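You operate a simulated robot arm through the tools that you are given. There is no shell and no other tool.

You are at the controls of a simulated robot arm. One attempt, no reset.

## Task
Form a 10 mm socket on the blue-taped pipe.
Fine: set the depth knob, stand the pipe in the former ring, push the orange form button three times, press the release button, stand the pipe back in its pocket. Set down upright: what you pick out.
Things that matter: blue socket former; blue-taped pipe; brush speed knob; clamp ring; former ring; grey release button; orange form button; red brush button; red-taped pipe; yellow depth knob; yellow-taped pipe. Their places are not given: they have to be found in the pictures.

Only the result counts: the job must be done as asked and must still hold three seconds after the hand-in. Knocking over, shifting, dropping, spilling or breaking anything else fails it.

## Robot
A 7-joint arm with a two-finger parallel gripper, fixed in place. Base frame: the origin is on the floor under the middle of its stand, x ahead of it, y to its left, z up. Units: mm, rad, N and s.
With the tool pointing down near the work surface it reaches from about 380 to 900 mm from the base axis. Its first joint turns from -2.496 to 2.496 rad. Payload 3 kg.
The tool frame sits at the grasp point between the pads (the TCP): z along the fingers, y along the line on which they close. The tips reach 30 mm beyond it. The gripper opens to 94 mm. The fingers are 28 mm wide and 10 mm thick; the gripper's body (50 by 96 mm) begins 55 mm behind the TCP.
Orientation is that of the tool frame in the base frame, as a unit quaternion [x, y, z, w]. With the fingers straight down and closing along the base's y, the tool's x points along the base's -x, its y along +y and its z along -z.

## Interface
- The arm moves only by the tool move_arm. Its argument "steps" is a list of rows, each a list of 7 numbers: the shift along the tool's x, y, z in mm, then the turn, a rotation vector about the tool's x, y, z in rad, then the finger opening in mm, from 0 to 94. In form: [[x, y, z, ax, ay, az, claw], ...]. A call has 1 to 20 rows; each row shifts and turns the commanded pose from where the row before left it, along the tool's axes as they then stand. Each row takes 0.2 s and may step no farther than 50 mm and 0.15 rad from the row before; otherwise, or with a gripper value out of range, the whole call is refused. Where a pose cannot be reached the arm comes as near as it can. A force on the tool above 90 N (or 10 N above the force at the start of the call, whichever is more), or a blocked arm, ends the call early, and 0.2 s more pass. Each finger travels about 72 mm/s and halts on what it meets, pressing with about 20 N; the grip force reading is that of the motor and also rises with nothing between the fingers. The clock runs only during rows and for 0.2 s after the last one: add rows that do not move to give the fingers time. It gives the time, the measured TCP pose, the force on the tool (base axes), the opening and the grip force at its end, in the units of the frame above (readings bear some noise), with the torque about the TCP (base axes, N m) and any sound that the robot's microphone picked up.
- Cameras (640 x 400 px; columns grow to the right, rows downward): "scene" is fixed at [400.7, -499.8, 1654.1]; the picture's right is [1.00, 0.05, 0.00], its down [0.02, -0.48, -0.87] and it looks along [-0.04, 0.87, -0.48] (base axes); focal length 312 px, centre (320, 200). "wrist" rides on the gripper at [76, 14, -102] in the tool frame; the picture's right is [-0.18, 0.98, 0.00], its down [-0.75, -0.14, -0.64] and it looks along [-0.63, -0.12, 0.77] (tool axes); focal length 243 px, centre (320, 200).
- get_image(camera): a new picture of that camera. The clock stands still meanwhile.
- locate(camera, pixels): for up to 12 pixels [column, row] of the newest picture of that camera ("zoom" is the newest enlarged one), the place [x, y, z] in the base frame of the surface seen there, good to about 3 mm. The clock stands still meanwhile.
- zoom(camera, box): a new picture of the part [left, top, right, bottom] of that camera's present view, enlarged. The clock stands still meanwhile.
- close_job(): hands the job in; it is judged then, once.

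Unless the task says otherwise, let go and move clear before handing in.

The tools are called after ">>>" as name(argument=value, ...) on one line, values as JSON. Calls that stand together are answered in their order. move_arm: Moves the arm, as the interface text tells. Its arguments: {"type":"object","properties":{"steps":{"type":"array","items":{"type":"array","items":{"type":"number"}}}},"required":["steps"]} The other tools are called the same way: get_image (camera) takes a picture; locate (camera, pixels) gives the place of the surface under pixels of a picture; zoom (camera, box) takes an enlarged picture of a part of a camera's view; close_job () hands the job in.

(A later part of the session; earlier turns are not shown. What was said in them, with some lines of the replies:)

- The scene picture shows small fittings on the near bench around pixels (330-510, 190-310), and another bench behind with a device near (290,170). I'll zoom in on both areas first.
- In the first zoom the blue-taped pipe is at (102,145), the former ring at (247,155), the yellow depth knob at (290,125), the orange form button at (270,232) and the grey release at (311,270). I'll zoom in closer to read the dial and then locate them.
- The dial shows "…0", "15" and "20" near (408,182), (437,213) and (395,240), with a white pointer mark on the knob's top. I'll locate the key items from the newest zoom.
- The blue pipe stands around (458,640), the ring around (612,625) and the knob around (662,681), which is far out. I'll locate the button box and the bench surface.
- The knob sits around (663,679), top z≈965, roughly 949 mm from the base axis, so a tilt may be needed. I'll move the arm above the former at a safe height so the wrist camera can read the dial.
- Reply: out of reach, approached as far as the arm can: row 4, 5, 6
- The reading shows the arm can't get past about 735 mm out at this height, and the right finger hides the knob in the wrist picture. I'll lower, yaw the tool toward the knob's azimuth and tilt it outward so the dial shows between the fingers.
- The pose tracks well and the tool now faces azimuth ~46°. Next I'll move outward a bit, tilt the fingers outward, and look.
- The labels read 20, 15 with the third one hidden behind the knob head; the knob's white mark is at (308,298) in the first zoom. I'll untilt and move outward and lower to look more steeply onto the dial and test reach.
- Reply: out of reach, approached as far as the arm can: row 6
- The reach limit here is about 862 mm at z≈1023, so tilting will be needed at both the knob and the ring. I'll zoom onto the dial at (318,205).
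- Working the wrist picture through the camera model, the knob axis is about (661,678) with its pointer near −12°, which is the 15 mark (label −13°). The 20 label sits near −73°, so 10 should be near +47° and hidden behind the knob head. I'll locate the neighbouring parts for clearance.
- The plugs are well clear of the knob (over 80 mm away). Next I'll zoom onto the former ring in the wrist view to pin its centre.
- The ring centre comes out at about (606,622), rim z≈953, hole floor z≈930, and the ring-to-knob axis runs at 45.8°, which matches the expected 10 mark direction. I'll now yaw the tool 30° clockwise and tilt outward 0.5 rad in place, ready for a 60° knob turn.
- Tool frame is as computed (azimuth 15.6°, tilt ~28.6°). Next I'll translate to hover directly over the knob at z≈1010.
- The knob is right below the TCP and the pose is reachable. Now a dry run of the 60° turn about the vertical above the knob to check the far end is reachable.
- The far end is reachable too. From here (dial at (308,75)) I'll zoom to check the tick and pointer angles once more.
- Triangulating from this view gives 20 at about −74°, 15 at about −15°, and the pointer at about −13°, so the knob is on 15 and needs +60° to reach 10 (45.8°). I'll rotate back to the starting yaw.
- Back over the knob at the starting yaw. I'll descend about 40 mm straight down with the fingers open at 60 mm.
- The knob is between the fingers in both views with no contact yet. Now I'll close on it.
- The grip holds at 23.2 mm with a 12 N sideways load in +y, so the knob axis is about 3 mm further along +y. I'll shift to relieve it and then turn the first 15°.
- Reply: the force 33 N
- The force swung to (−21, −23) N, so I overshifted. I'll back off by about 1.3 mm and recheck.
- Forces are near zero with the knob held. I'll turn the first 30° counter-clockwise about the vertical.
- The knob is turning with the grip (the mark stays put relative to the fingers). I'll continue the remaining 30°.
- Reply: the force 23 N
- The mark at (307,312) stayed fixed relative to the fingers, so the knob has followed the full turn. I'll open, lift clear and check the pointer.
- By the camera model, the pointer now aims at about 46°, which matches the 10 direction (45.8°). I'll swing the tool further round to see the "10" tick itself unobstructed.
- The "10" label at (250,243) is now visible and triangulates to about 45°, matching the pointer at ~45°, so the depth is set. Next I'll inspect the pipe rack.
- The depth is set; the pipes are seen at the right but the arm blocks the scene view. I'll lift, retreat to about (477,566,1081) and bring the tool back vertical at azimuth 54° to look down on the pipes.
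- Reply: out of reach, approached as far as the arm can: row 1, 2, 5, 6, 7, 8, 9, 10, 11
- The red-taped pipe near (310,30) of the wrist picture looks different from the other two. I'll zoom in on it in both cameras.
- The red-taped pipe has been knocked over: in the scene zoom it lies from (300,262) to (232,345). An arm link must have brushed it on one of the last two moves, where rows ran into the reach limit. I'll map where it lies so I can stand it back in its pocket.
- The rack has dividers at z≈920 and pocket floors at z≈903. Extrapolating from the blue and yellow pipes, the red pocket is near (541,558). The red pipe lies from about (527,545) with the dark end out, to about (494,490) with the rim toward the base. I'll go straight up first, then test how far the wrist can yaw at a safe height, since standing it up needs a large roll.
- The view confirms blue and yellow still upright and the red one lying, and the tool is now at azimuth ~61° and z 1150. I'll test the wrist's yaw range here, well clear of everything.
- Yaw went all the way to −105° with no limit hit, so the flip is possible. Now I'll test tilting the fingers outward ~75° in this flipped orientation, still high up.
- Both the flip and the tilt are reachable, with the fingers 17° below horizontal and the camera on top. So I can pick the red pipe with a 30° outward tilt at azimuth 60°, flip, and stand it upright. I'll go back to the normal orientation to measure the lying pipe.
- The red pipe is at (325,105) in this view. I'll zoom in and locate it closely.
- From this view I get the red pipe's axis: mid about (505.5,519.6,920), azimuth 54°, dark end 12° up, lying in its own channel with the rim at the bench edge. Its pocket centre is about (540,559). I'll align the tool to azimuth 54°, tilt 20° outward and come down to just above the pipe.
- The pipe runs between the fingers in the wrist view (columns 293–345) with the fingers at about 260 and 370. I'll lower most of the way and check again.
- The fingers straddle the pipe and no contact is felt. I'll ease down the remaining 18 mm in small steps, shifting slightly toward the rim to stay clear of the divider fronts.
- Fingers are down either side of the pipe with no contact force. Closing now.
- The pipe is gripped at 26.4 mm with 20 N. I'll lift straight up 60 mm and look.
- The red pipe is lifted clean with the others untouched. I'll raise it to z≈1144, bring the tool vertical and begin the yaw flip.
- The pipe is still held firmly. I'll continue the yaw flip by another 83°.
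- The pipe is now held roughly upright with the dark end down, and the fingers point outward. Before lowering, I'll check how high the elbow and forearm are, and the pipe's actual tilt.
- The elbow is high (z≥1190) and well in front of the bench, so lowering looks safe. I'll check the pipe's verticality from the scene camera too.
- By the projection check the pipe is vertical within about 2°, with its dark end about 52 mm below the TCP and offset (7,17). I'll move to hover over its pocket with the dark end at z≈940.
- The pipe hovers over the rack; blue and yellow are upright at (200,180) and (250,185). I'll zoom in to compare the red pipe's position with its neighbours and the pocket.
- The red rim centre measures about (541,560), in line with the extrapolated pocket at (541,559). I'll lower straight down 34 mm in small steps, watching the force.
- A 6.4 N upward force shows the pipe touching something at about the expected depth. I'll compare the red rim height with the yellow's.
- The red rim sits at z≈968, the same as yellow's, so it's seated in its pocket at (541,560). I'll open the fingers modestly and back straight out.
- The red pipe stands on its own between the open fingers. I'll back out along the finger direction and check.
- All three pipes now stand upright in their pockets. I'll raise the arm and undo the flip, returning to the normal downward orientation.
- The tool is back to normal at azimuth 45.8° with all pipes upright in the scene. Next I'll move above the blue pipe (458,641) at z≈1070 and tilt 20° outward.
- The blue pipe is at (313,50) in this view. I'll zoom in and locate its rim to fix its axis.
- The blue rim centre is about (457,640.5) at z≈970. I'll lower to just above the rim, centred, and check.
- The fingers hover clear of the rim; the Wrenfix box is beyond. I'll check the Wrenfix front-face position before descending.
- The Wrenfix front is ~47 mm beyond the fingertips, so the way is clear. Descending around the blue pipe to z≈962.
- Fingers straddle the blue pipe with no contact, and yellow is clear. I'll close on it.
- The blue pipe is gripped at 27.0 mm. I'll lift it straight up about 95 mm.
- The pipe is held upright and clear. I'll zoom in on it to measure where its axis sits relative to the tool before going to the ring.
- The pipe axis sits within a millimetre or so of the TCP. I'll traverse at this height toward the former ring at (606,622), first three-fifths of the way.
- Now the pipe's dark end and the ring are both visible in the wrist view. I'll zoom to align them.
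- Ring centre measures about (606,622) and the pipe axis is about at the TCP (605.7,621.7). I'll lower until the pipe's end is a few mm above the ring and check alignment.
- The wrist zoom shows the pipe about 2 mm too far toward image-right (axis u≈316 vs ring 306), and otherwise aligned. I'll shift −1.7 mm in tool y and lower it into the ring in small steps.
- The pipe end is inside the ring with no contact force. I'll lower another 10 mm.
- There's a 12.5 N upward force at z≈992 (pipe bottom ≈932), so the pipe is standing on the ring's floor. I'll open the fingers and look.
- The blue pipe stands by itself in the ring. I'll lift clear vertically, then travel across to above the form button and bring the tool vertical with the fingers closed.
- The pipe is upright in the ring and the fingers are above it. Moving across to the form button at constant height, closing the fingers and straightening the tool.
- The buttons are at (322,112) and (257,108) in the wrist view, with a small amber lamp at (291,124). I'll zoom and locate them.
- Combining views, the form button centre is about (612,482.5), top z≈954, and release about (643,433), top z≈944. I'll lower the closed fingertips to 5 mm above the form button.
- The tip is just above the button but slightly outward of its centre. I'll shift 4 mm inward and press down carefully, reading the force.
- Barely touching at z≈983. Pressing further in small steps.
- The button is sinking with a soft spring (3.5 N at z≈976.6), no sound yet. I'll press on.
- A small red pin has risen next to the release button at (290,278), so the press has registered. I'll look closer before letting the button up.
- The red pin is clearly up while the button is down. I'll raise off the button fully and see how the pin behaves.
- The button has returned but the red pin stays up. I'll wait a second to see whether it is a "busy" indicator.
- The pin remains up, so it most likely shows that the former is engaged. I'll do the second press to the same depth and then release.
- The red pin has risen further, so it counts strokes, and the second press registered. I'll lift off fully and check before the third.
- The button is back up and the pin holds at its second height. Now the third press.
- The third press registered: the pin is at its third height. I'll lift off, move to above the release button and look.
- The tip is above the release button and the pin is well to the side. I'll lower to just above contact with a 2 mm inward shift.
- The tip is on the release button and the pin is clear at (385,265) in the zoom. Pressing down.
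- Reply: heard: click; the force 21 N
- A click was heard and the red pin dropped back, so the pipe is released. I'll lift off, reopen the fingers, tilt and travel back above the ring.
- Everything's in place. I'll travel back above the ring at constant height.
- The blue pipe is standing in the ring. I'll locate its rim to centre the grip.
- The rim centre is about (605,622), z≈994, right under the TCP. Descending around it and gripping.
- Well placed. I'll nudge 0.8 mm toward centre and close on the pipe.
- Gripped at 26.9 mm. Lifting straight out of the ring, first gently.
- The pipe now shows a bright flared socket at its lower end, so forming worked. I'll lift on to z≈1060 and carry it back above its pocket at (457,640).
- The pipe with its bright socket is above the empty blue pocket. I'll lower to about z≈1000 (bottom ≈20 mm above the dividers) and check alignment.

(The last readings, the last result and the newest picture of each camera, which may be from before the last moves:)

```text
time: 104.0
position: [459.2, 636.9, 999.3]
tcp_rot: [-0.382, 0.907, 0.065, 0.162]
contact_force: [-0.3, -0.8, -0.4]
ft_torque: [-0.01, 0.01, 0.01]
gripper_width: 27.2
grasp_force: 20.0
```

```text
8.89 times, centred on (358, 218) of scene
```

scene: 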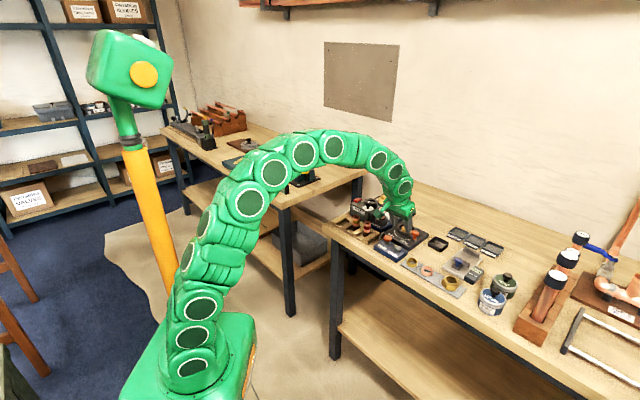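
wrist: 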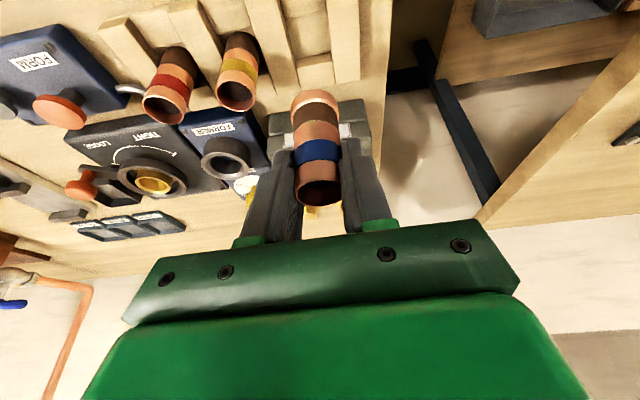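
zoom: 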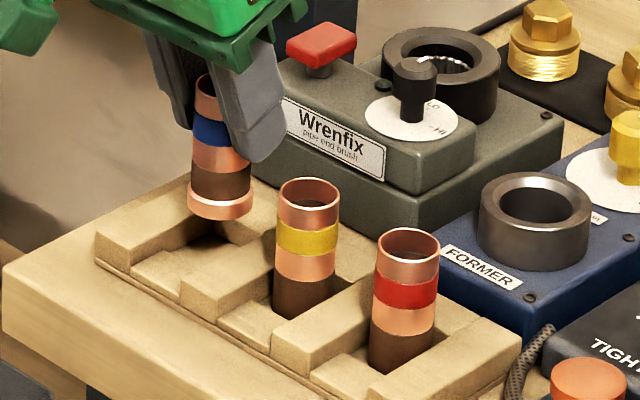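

The reading shifted a few mm; I'll take a still reading to separate noise from real offset.

>>> move_arm(steps=[[0, 0, 0, 0, 0, 0, 20], [0, 0, 0, 0, 0, 0, 20]])

>>> locate(camera="zoom", pixels=[[220, 210], [192, 195], [252, 195], [220, 180], [280, 190], [340, 190]])

>>> get_image(camera="wrist")

>>> locate(camera="wrist", pixels=[[314, 100], [294, 115], [340, 115], [314, 95], [306, 60], [330, 75], [290, 70], [352, 80]])

```text
time: 104.6
position: [458.1, 638.1, 999.9]
tcp_rot: [-0.382, 0.908, 0.064, 0.162]
contact_force: [0.0, 0.7, -0.2]
ft_torque: [0.0, -0.04, 0.0]
gripper_width: 27.0
grasp_force: 20.2
```

```text
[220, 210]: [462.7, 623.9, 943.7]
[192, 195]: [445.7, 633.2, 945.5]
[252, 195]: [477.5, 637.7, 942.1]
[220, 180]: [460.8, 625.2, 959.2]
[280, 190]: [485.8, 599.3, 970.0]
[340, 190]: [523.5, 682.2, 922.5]
```

```text
taken
```

wrist: 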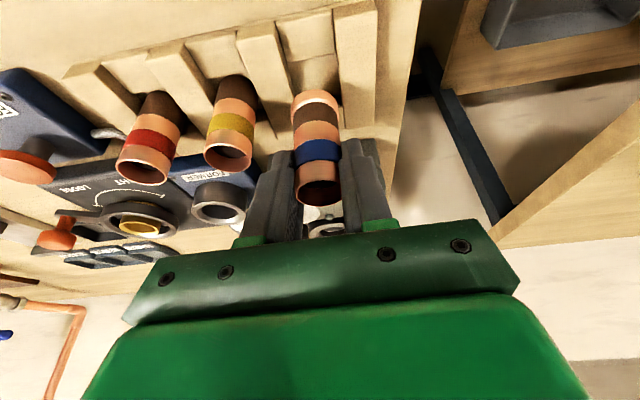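

```text
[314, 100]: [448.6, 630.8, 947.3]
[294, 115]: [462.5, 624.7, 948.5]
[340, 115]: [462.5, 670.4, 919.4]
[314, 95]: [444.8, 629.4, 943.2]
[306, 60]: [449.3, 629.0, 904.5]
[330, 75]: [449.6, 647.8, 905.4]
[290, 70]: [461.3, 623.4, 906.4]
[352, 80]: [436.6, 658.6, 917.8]
```

By the camera model the channel is centred at s≈121.8 while the pipe is at about 119.8. I'll shift 2.2 mm in tool y and lower into the pocket.

>>> move_arm(steps=[[0, 2.2, 0, 0, 0, 0, 20], [3.5, 0, 9.6, 0, 0, 0, 20], [3.5, 0, 9.6, 0, 0, 0, 20], [0, 0, 0, 0, 0, 0, 20]])

>>> zoom(camera="wrist", box=[240, 20, 400, 180])

>>> zoom(camera="scene", box=[330, 195, 385, 240])

```text
time: 105.6
position: [456.6, 638.9, 980.8]
tcp_rot: [-0.381, 0.908, 0.065, 0.163]
contact_force: [-0.6, -1.0, -0.3]
ft_torque: [-0.02, -0.02, 0.03]
gripper_width: 27.2
grasp_force: 19.5
```

```text
2.50 times, centred on (320, 100) of wrist
```

zoom: 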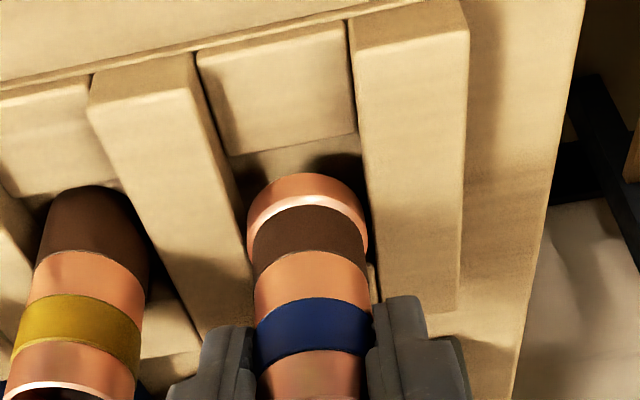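

```text
8.89 times, centred on (358, 218) of scene
```

zoom: 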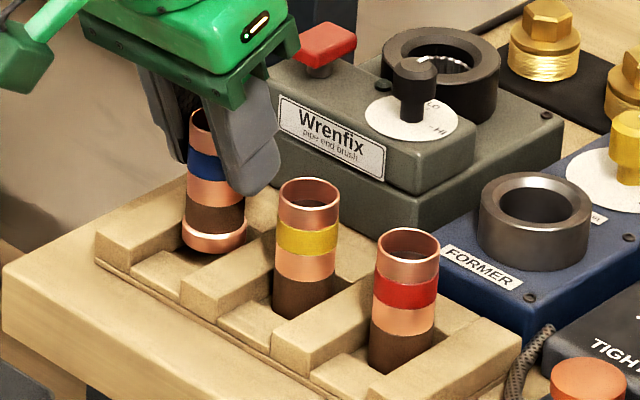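

The socket end is level with the divider tops and centred between them within about half a millimetre. I'll continue down gently.

>>> move_arm(steps=[[1.2, 0, 3.3, 0, 0, 0, 20], [1.2, 0, 3.3, 0, 0, 0, 20], [0, 0, 0, 0, 0, 0, 20]])

>>> zoom(camera="wrist", box=[240, 20, 400, 180])

```text
time: 106.4
position: [457.2, 639.7, 973.0]
tcp_rot: [-0.381, 0.908, 0.065, 0.162]
contact_force: [0.3, -0.2, -0.1]
ft_torque: [0.0, -0.01, -0.03]
gripper_width: 26.9
grasp_force: 19.7
```

```text
2.50 times, centred on (320, 100) of wrist
```

zoom: 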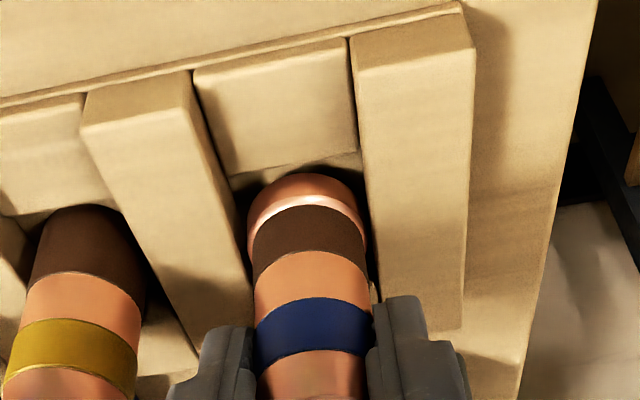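

No contact yet at z≈973 and a small gap remains to the front step. Continuing down in small steps to seat it.

>>> move_arm(steps=[[1.0, 0, 2.8, 0, 0, 0, 20], [1.0, 0, 2.8, 0, 0, 0, 20], [0, 0, 0, 0, 0, 0, 20]])

```text
time: 107.2
position: [456.7, 641.0, 967.8]
tcp_rot: [-0.382, 0.907, 0.065, 0.163]
contact_force: [-0.2, 0.1, 0.4]
ft_torque: [0.03, 0.0, 0.01]
gripper_width: 26.9
grasp_force: 20.1
```

>>> move_arm(steps=[[0.7, 0, 1.9, 0, 0, 0, 20], [0.7, 0, 1.9, 0, 0, 0, 20], [0, 0, 0, 0, 0, 0, 20]])

>>> zoom(camera="wrist", box=[240, 20, 400, 220])

>>> zoom(camera="scene", box=[330, 195, 385, 240])

```text
time: 108.0
position: [456.6, 640.0, 963.7]
tcp_rot: [-0.382, 0.907, 0.065, 0.164]
contact_force: [2.6, 3.6, 13.8]
ft_torque: [0.2, -0.12, -0.02]
gripper_width: 27.2
grasp_force: 19.9
```

```text
2.00 times, centred on (320, 120) of wrist
```

zoom: 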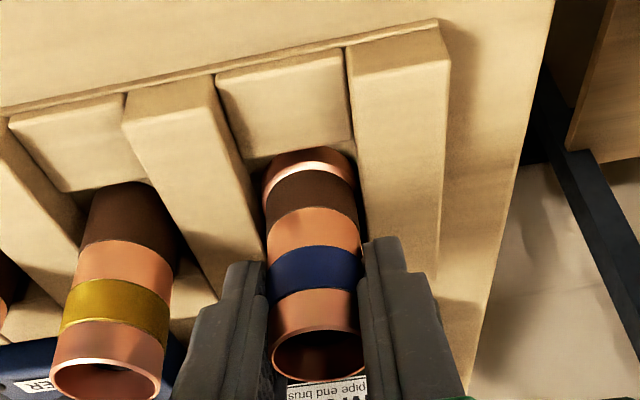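

```text
8.89 times, centred on (358, 218) of scene
```

zoom: 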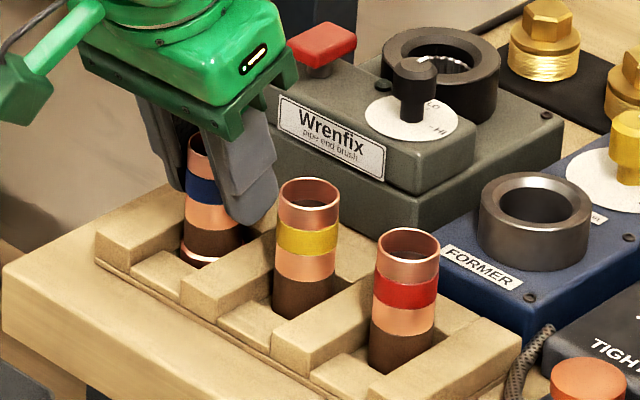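

A 13.8 N force at z≈963.7, which is the expected seating height. I'll compare the rim heights to make sure it's on the pocket floor rather than the step.

>>> get_image(camera="wrist")

>>> locate(camera="wrist", pixels=[[318, 183], [318, 192], [300, 188], [296, 205], [213, 198], [213, 196], [190, 205], [318, 150], [212, 160], [320, 170]])

>>> zoom(camera="scene", box=[338, 200, 370, 228])

```text
taken
```

wrist: 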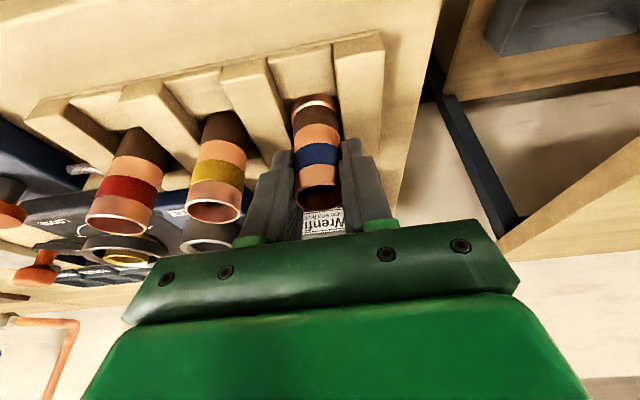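

```text
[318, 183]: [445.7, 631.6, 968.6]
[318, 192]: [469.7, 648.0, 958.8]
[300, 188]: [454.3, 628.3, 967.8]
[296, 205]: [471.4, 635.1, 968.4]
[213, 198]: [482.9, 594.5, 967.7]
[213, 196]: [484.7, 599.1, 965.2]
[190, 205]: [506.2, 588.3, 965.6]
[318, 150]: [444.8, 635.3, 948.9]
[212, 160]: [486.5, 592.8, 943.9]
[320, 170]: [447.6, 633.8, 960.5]
```

```text
14.29 times, centred on (354, 214) of scene
```

zoom: 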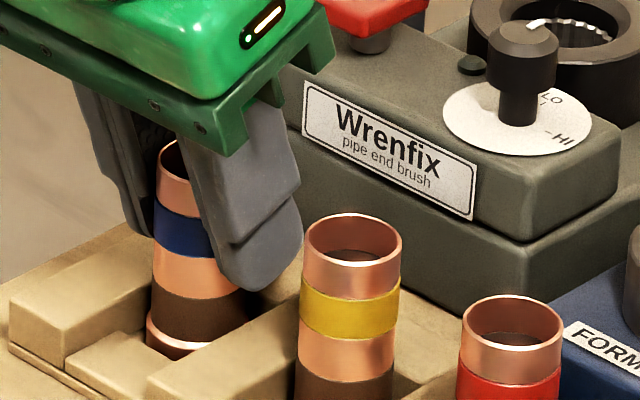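

The blue rim is at z≈968, level with yellow, so it's seated in the pocket. Opening the fingers and checking it stays upright.

>>> move_arm(steps=[[0, 0, 0, 0, 0, 0, 29], [0, 0, 0, 0, 0, 0, 36], [0, 0, 0, 0, 0, 0, 44], [0, 0, 0, 0, 0, 0, 44]])

>>> zoom(camera="wrist", box=[200, 60, 400, 240])

>>> zoom(camera="scene", box=[338, 200, 370, 228])

```text
time: 109.0
position: [456.2, 639.3, 962.6]
tcp_rot: [-0.381, 0.908, 0.064, 0.163]
contact_force: [-0.9, -0.5, 0.4]
ft_torque: [0.03, -0.02, 0.03]
gripper_width: 43.8
grasp_force: 0.0
```

```text
2.22 times, centred on (300, 150) of wrist
```

zoom: 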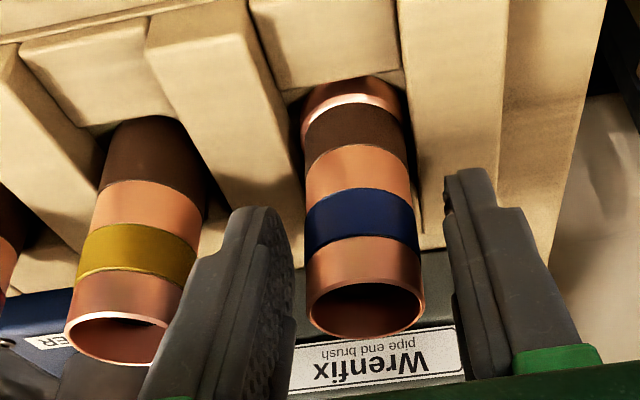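

```text
14.29 times, centred on (354, 214) of scene
```

zoom: 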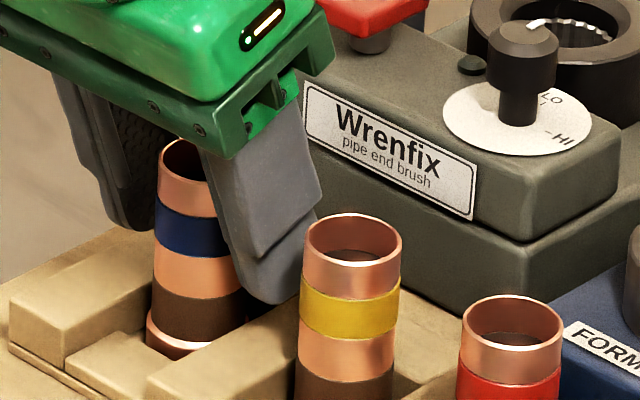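

The blue pipe stands upright in its pocket on its own. Lifting straight up and away.

>>> move_arm(steps=[[-3.4, 0, -9.4, 0, 0, 0, 44], [-5.2, 0, -14.1, 0, 0, 0, 44], [-8.6, 0, -23.5, 0, 0, 0, 44], [-10.3, 0, -28.2, 0, 0, 0, 44], [-10.3, 0, -28.2, 0, 0, 0, 44], [0, 0, 0, 0, 0, 0, 44]])

>>> get_image(camera="wrist")

>>> zoom(camera="scene", box=[320, 175, 430, 255])

```text
time: 110.4
position: [456.1, 640.0, 1072.5]
tcp_rot: [-0.382, 0.908, 0.065, 0.162]
contact_force: [0.1, -0.8, -0.1]
ft_torque: [0.02, -0.01, -0.01]
gripper_width: 44.2
grasp_force: 0.0
```

```text
taken
```

wrist: 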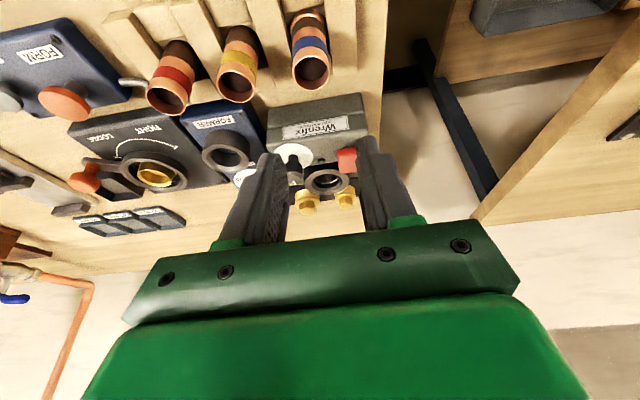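

```text
5.00 times, centred on (375, 215) of scene
```

zoom: 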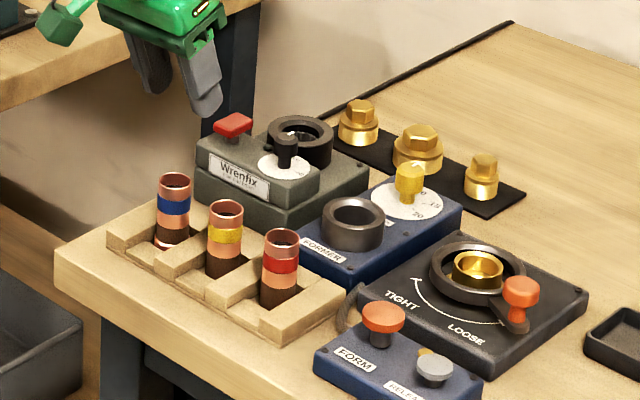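

All three pipes stand in their pockets, the ring is empty, and the pin is down. I'll back the arm up and inward, then take a final check of the rack and knob.

>>> move_arm(steps=[[3, 0, -33, 0, 0, 0, 60], [3, 0, -33, 0, 0, 0, 60], [30, 0, -10, 0, 0, 0, 60], [30, 0, -10, 0, 0, 0, 60], [0, 0, 0, 0, 0, 0, 60], [0, 0, 0, 0, 0, 0, 60], [0, 0, 0, 0, 0, 0, 60]])

>>> get_image(camera="scene")

>>> zoom(camera="scene", box=[328, 195, 408, 245])

>>> zoom(camera="scene", box=[377, 203, 401, 218])

>>> zoom(camera="wrist", box=[100, 0, 420, 200])

```text
time: 112.0
position: [391.3, 575.3, 1129.7]
tcp_rot: [-0.382, 0.908, 0.064, 0.162]
contact_force: [0.2, -0.2, 0.1]
ft_torque: [0.03, 0.0, 0.02]
gripper_width: 60.1
grasp_force: 0.0
```

```text
taken
```

scene: 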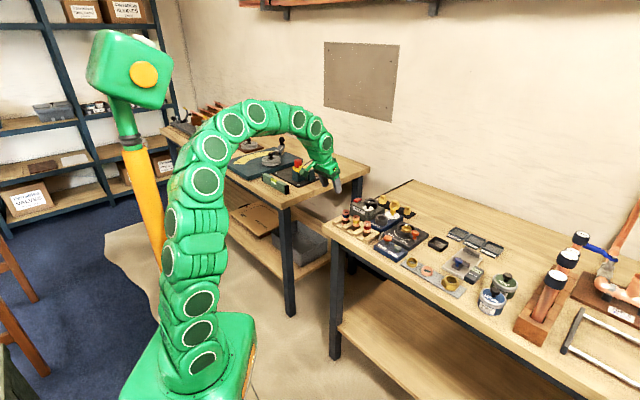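

```text
8.00 times, centred on (368, 220) of scene
```

zoom: 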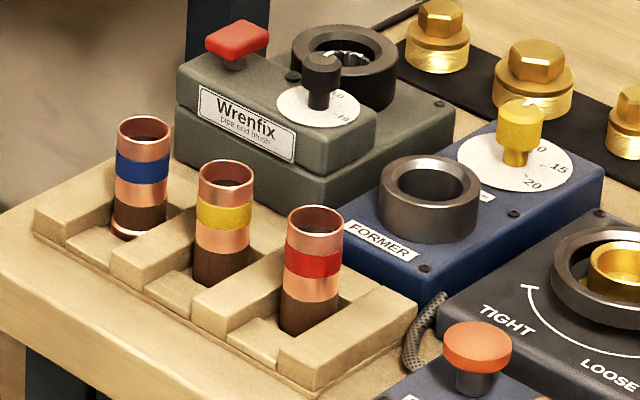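

```text
16.00 times, centred on (389, 210) of scene
```

zoom: 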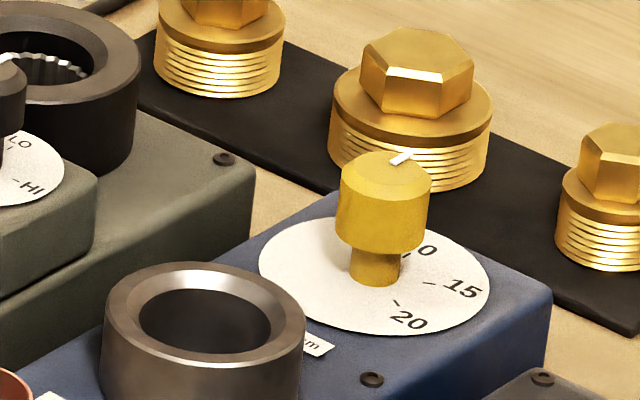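

```text
2.00 times, centred on (260, 100) of wrist
```

zoom: 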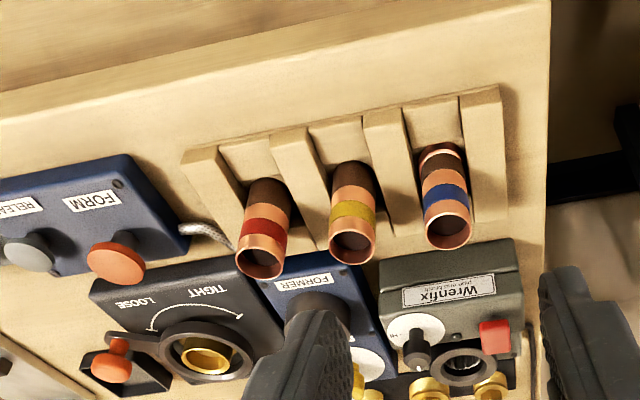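

Compared with the very first zoom, blue and yellow match, but the red rim reads about 6 zoom-px (≈3–4 mm) to the right. I'll measure all the rims again before deciding whether to nudge it.

>>> zoom(camera="scene", box=[340, 200, 380, 225])

>>> locate(camera="wrist", pixels=[[222, 125], [240, 131], [234, 117], [229, 138], [266, 118], [287, 118], [276, 109], [276, 130], [313, 112], [335, 112], [324, 105], [324, 123]])

```text
16.00 times, centred on (360, 212) of scene
```

zoom: 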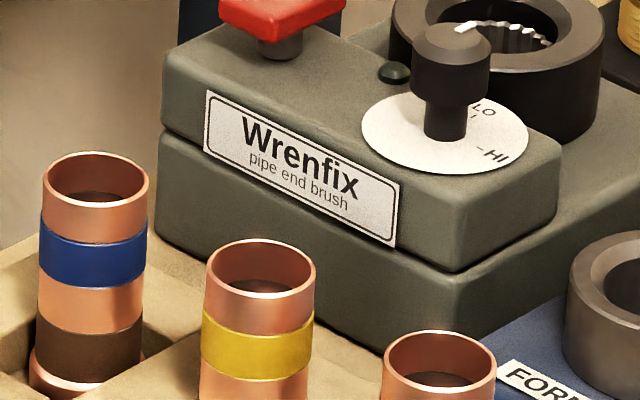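

```text
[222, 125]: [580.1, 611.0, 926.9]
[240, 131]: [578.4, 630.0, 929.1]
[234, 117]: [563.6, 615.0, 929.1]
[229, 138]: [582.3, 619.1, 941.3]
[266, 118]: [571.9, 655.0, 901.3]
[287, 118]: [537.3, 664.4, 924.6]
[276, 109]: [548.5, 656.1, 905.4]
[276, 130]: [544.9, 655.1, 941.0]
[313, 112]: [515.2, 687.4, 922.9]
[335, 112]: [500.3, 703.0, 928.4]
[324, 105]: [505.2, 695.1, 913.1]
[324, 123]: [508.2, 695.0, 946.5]
```

The red pipe is upright and seated in its pocket, within about 2–4 mm of where it started. That's inside the pocket's slack, so I won't risk touching it again. Blue and yellow match their starting places, the knob points at 10, the pin is down, and the arm is clear at (391,575,1130). Handing in.

>>> close_job()

```text
The job is handed in.
```

The blue-taped pipe now has a socket formed at the 10 mm setting and is back upright in its pocket. However, I knocked over the red-taped pipe along the way, which may fail the job under your rules.

**Forming**
- **Depth knob:** I turned it from 15 to 10 and checked the pointer against the "10" label in the pictures.
- **Pipe in ring:** I stood the blue-taped pipe in the former ring.
- **Form button:** I pressed it three times, and a red pin on the button box rose one step with each press.
- **Release button:** I pressed it once. It clicked and the pin dropped.
- **Socket:** the lower end is visibly flared. By eye from the pictures it is about 10 mm deep; I did not measure it any other way.

**Red-taped pipe**
- **What happened:** I knocked it over while repositioning the arm after setting the knob. Several steps of that stretch ran past the arm's reach, and I didn't see it fall. It was lying across its slot in the rack when I next looked.
- **What I did:** I stood it back upright in its own pocket before going on with the job. It sits about 2–4 mm from where it started, and I left it there rather than risk touching it again.

In the last pictures everything else looked as it did at the start. The gripper was empty and clear of the bench when I handed in.
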